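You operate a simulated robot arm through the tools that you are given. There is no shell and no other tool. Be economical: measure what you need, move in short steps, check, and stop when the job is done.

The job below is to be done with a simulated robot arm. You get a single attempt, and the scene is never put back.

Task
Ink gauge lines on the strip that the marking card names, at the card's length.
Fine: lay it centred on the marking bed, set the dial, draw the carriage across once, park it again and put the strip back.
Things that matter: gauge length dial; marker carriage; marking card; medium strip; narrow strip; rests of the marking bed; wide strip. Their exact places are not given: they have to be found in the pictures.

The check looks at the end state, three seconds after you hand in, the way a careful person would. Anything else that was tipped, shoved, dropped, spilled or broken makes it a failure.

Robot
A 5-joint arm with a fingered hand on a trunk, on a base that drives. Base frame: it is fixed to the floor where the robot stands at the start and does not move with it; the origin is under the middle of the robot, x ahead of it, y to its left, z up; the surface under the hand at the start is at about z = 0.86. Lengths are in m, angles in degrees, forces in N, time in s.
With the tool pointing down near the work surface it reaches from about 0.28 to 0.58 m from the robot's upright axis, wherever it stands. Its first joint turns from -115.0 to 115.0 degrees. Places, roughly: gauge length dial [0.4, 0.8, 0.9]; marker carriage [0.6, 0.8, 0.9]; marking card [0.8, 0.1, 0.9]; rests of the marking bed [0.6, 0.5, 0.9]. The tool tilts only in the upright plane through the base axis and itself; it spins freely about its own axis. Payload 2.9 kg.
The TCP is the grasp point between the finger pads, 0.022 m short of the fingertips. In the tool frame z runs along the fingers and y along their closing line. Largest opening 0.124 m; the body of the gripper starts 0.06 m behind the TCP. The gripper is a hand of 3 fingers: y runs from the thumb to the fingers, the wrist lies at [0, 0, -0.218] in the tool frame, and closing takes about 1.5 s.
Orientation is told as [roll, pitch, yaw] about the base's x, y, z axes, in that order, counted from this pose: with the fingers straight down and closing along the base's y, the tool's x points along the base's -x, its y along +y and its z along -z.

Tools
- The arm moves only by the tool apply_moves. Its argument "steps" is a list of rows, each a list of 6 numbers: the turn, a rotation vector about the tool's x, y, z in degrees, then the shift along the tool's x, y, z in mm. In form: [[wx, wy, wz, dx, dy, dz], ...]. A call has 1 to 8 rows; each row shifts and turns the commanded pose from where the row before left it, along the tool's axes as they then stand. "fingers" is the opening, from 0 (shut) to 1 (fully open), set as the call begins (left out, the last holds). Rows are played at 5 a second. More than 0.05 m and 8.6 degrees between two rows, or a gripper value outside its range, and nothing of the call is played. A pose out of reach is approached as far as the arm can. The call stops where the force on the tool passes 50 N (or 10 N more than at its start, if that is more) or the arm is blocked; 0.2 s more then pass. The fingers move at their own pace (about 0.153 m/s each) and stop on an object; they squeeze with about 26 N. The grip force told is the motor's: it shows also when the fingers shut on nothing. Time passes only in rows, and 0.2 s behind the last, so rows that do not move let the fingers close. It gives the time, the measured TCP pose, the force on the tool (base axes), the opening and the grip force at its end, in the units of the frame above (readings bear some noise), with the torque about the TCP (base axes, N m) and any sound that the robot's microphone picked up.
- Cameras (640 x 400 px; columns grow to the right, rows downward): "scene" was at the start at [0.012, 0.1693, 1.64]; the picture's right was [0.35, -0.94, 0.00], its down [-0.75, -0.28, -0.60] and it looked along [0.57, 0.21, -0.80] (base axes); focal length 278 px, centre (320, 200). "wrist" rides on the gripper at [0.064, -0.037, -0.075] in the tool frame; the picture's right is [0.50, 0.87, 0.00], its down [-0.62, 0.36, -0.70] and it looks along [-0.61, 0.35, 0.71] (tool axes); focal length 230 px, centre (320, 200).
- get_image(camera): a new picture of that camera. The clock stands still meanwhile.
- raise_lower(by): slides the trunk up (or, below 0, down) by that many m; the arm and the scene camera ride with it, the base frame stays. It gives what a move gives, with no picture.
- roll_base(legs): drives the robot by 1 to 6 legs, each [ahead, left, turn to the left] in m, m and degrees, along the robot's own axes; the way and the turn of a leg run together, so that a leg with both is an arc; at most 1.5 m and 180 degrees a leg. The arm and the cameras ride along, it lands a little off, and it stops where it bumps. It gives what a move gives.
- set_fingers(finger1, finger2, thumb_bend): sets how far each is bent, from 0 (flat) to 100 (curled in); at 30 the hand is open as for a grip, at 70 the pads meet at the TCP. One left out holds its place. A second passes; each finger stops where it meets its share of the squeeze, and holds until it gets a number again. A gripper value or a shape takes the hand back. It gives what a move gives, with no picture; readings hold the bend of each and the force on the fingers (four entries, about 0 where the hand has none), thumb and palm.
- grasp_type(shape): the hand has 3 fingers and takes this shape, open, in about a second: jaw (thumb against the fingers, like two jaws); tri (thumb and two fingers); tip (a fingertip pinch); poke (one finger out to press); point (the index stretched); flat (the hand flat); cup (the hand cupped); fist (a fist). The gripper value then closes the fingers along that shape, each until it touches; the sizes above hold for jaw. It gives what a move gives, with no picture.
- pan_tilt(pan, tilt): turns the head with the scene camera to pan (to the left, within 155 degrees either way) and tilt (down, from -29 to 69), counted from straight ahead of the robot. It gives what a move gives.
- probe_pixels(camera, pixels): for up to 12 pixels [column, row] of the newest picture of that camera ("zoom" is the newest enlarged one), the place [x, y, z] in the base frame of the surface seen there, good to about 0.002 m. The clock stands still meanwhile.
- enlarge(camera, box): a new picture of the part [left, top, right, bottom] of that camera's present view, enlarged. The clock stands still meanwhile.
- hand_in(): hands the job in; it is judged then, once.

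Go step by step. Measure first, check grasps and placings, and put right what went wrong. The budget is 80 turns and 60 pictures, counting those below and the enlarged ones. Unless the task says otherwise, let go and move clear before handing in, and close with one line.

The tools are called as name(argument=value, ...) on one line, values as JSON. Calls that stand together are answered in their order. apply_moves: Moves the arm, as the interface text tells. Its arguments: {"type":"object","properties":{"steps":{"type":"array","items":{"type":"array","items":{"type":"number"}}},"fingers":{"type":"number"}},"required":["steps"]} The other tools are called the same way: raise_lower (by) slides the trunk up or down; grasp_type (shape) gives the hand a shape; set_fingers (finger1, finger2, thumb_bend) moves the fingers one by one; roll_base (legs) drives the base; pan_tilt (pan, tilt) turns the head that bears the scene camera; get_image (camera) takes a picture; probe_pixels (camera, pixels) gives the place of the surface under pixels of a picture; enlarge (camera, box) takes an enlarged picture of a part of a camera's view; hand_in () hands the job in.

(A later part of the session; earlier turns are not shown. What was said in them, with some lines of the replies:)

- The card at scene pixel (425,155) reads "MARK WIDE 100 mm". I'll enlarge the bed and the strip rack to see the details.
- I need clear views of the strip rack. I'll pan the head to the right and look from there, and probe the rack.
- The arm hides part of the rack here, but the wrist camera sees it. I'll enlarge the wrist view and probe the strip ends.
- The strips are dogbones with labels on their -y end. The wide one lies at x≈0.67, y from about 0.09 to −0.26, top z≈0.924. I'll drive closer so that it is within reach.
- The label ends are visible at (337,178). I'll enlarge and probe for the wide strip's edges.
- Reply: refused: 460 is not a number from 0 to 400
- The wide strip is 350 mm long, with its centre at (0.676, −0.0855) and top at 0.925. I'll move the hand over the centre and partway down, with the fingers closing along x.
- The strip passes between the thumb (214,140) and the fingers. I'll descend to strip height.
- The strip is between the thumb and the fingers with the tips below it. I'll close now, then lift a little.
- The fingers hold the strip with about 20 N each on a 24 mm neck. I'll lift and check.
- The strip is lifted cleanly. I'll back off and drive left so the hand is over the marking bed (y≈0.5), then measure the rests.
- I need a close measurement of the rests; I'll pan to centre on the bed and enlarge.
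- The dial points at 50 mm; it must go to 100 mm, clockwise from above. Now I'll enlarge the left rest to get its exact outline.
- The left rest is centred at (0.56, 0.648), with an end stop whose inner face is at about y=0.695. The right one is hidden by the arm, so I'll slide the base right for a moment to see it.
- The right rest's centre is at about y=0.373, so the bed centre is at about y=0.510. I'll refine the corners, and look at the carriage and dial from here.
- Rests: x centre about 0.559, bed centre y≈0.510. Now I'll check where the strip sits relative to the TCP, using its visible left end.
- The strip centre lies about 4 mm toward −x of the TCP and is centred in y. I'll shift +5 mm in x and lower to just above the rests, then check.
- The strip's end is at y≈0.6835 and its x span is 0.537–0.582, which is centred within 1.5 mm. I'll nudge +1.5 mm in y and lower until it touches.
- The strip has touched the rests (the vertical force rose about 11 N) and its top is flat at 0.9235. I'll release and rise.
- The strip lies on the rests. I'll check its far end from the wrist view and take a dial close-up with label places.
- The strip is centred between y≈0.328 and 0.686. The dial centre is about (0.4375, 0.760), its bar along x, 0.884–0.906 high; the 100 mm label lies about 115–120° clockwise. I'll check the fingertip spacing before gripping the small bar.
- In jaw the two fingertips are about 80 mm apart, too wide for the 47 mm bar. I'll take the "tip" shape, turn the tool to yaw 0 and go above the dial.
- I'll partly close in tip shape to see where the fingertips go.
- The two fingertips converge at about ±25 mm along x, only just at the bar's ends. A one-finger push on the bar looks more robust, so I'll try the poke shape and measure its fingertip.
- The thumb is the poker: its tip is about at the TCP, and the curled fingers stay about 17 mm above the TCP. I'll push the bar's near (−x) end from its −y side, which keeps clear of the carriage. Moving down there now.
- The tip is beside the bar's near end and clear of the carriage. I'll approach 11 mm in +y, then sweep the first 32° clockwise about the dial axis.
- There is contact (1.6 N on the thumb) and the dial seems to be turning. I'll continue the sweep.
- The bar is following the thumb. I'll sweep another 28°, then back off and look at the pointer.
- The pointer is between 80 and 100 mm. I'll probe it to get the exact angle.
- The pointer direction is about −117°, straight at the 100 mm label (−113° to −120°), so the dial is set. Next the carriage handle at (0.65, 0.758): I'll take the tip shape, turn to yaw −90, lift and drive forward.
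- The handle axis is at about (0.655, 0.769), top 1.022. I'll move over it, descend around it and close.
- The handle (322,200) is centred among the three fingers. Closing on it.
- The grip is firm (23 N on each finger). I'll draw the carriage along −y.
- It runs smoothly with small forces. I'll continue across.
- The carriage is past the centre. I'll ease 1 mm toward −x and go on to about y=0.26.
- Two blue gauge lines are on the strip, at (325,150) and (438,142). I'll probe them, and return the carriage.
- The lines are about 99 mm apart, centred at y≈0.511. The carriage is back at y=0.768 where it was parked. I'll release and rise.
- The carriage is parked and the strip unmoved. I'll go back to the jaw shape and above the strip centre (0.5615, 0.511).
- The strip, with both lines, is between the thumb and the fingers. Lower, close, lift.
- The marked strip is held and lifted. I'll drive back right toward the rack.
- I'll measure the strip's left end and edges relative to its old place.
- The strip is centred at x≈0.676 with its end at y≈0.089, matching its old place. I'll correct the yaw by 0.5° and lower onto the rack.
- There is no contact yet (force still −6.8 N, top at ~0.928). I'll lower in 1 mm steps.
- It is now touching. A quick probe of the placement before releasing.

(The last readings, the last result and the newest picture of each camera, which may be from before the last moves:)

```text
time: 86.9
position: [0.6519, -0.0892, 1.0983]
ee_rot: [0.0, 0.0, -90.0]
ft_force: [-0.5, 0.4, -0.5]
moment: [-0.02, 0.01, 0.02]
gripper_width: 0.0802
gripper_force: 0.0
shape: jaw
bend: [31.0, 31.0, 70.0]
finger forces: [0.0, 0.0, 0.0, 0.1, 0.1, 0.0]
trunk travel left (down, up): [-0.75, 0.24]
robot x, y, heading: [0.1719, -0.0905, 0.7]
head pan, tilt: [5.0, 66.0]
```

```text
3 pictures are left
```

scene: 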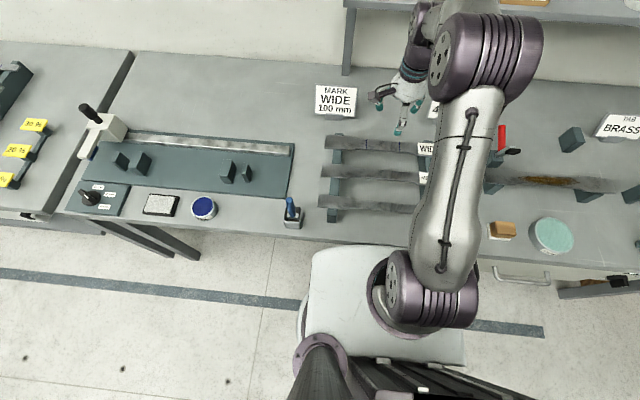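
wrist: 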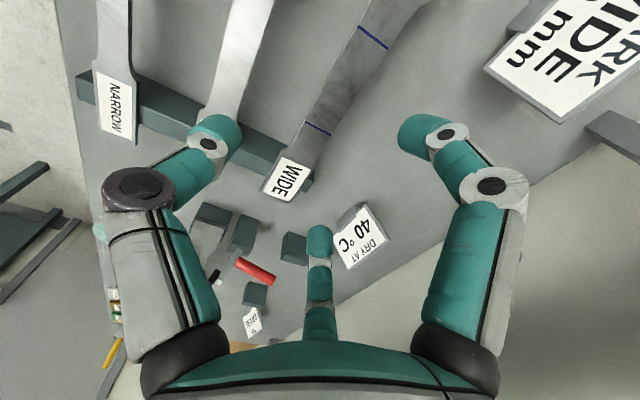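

The strip rests on both bars of the rack at its old place, with two lines inked. A last check of the dial and carriage.

enlarge(camera="scene", box=[55, 95, 183, 225])

probe_pixels(camera="scene", pixels=[[90, 108], [91, 198], [334, 143], [400, 147]])

```text
3.08 times, centred on (119, 160) of scene
```

zoom: 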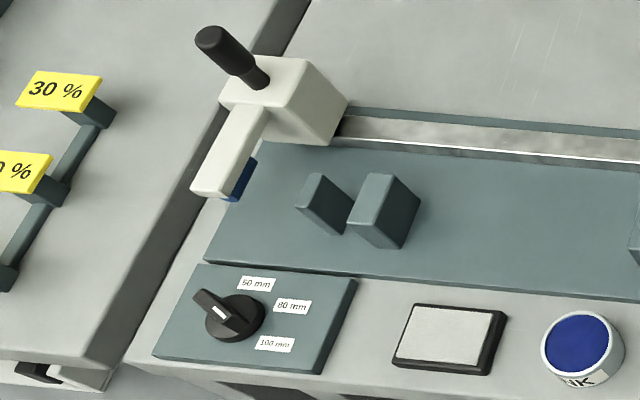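

```text
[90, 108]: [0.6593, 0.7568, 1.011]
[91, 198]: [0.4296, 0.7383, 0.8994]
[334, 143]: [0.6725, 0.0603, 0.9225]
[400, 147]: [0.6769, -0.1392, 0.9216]
```

The dial points at 100 mm, the carriage is parked, the strip is back on its rack and the hand is clear, so I'm handing in.

hand_in()

```text
The job is handed in.
```

I inked the wide strip with two gauge lines at the card's 100 mm setting (about 99 mm apart by the camera probe). The carriage is parked again and the strip is back on its rack within about 5 mm of its old place. The job is handed in, but no result has been reported back.
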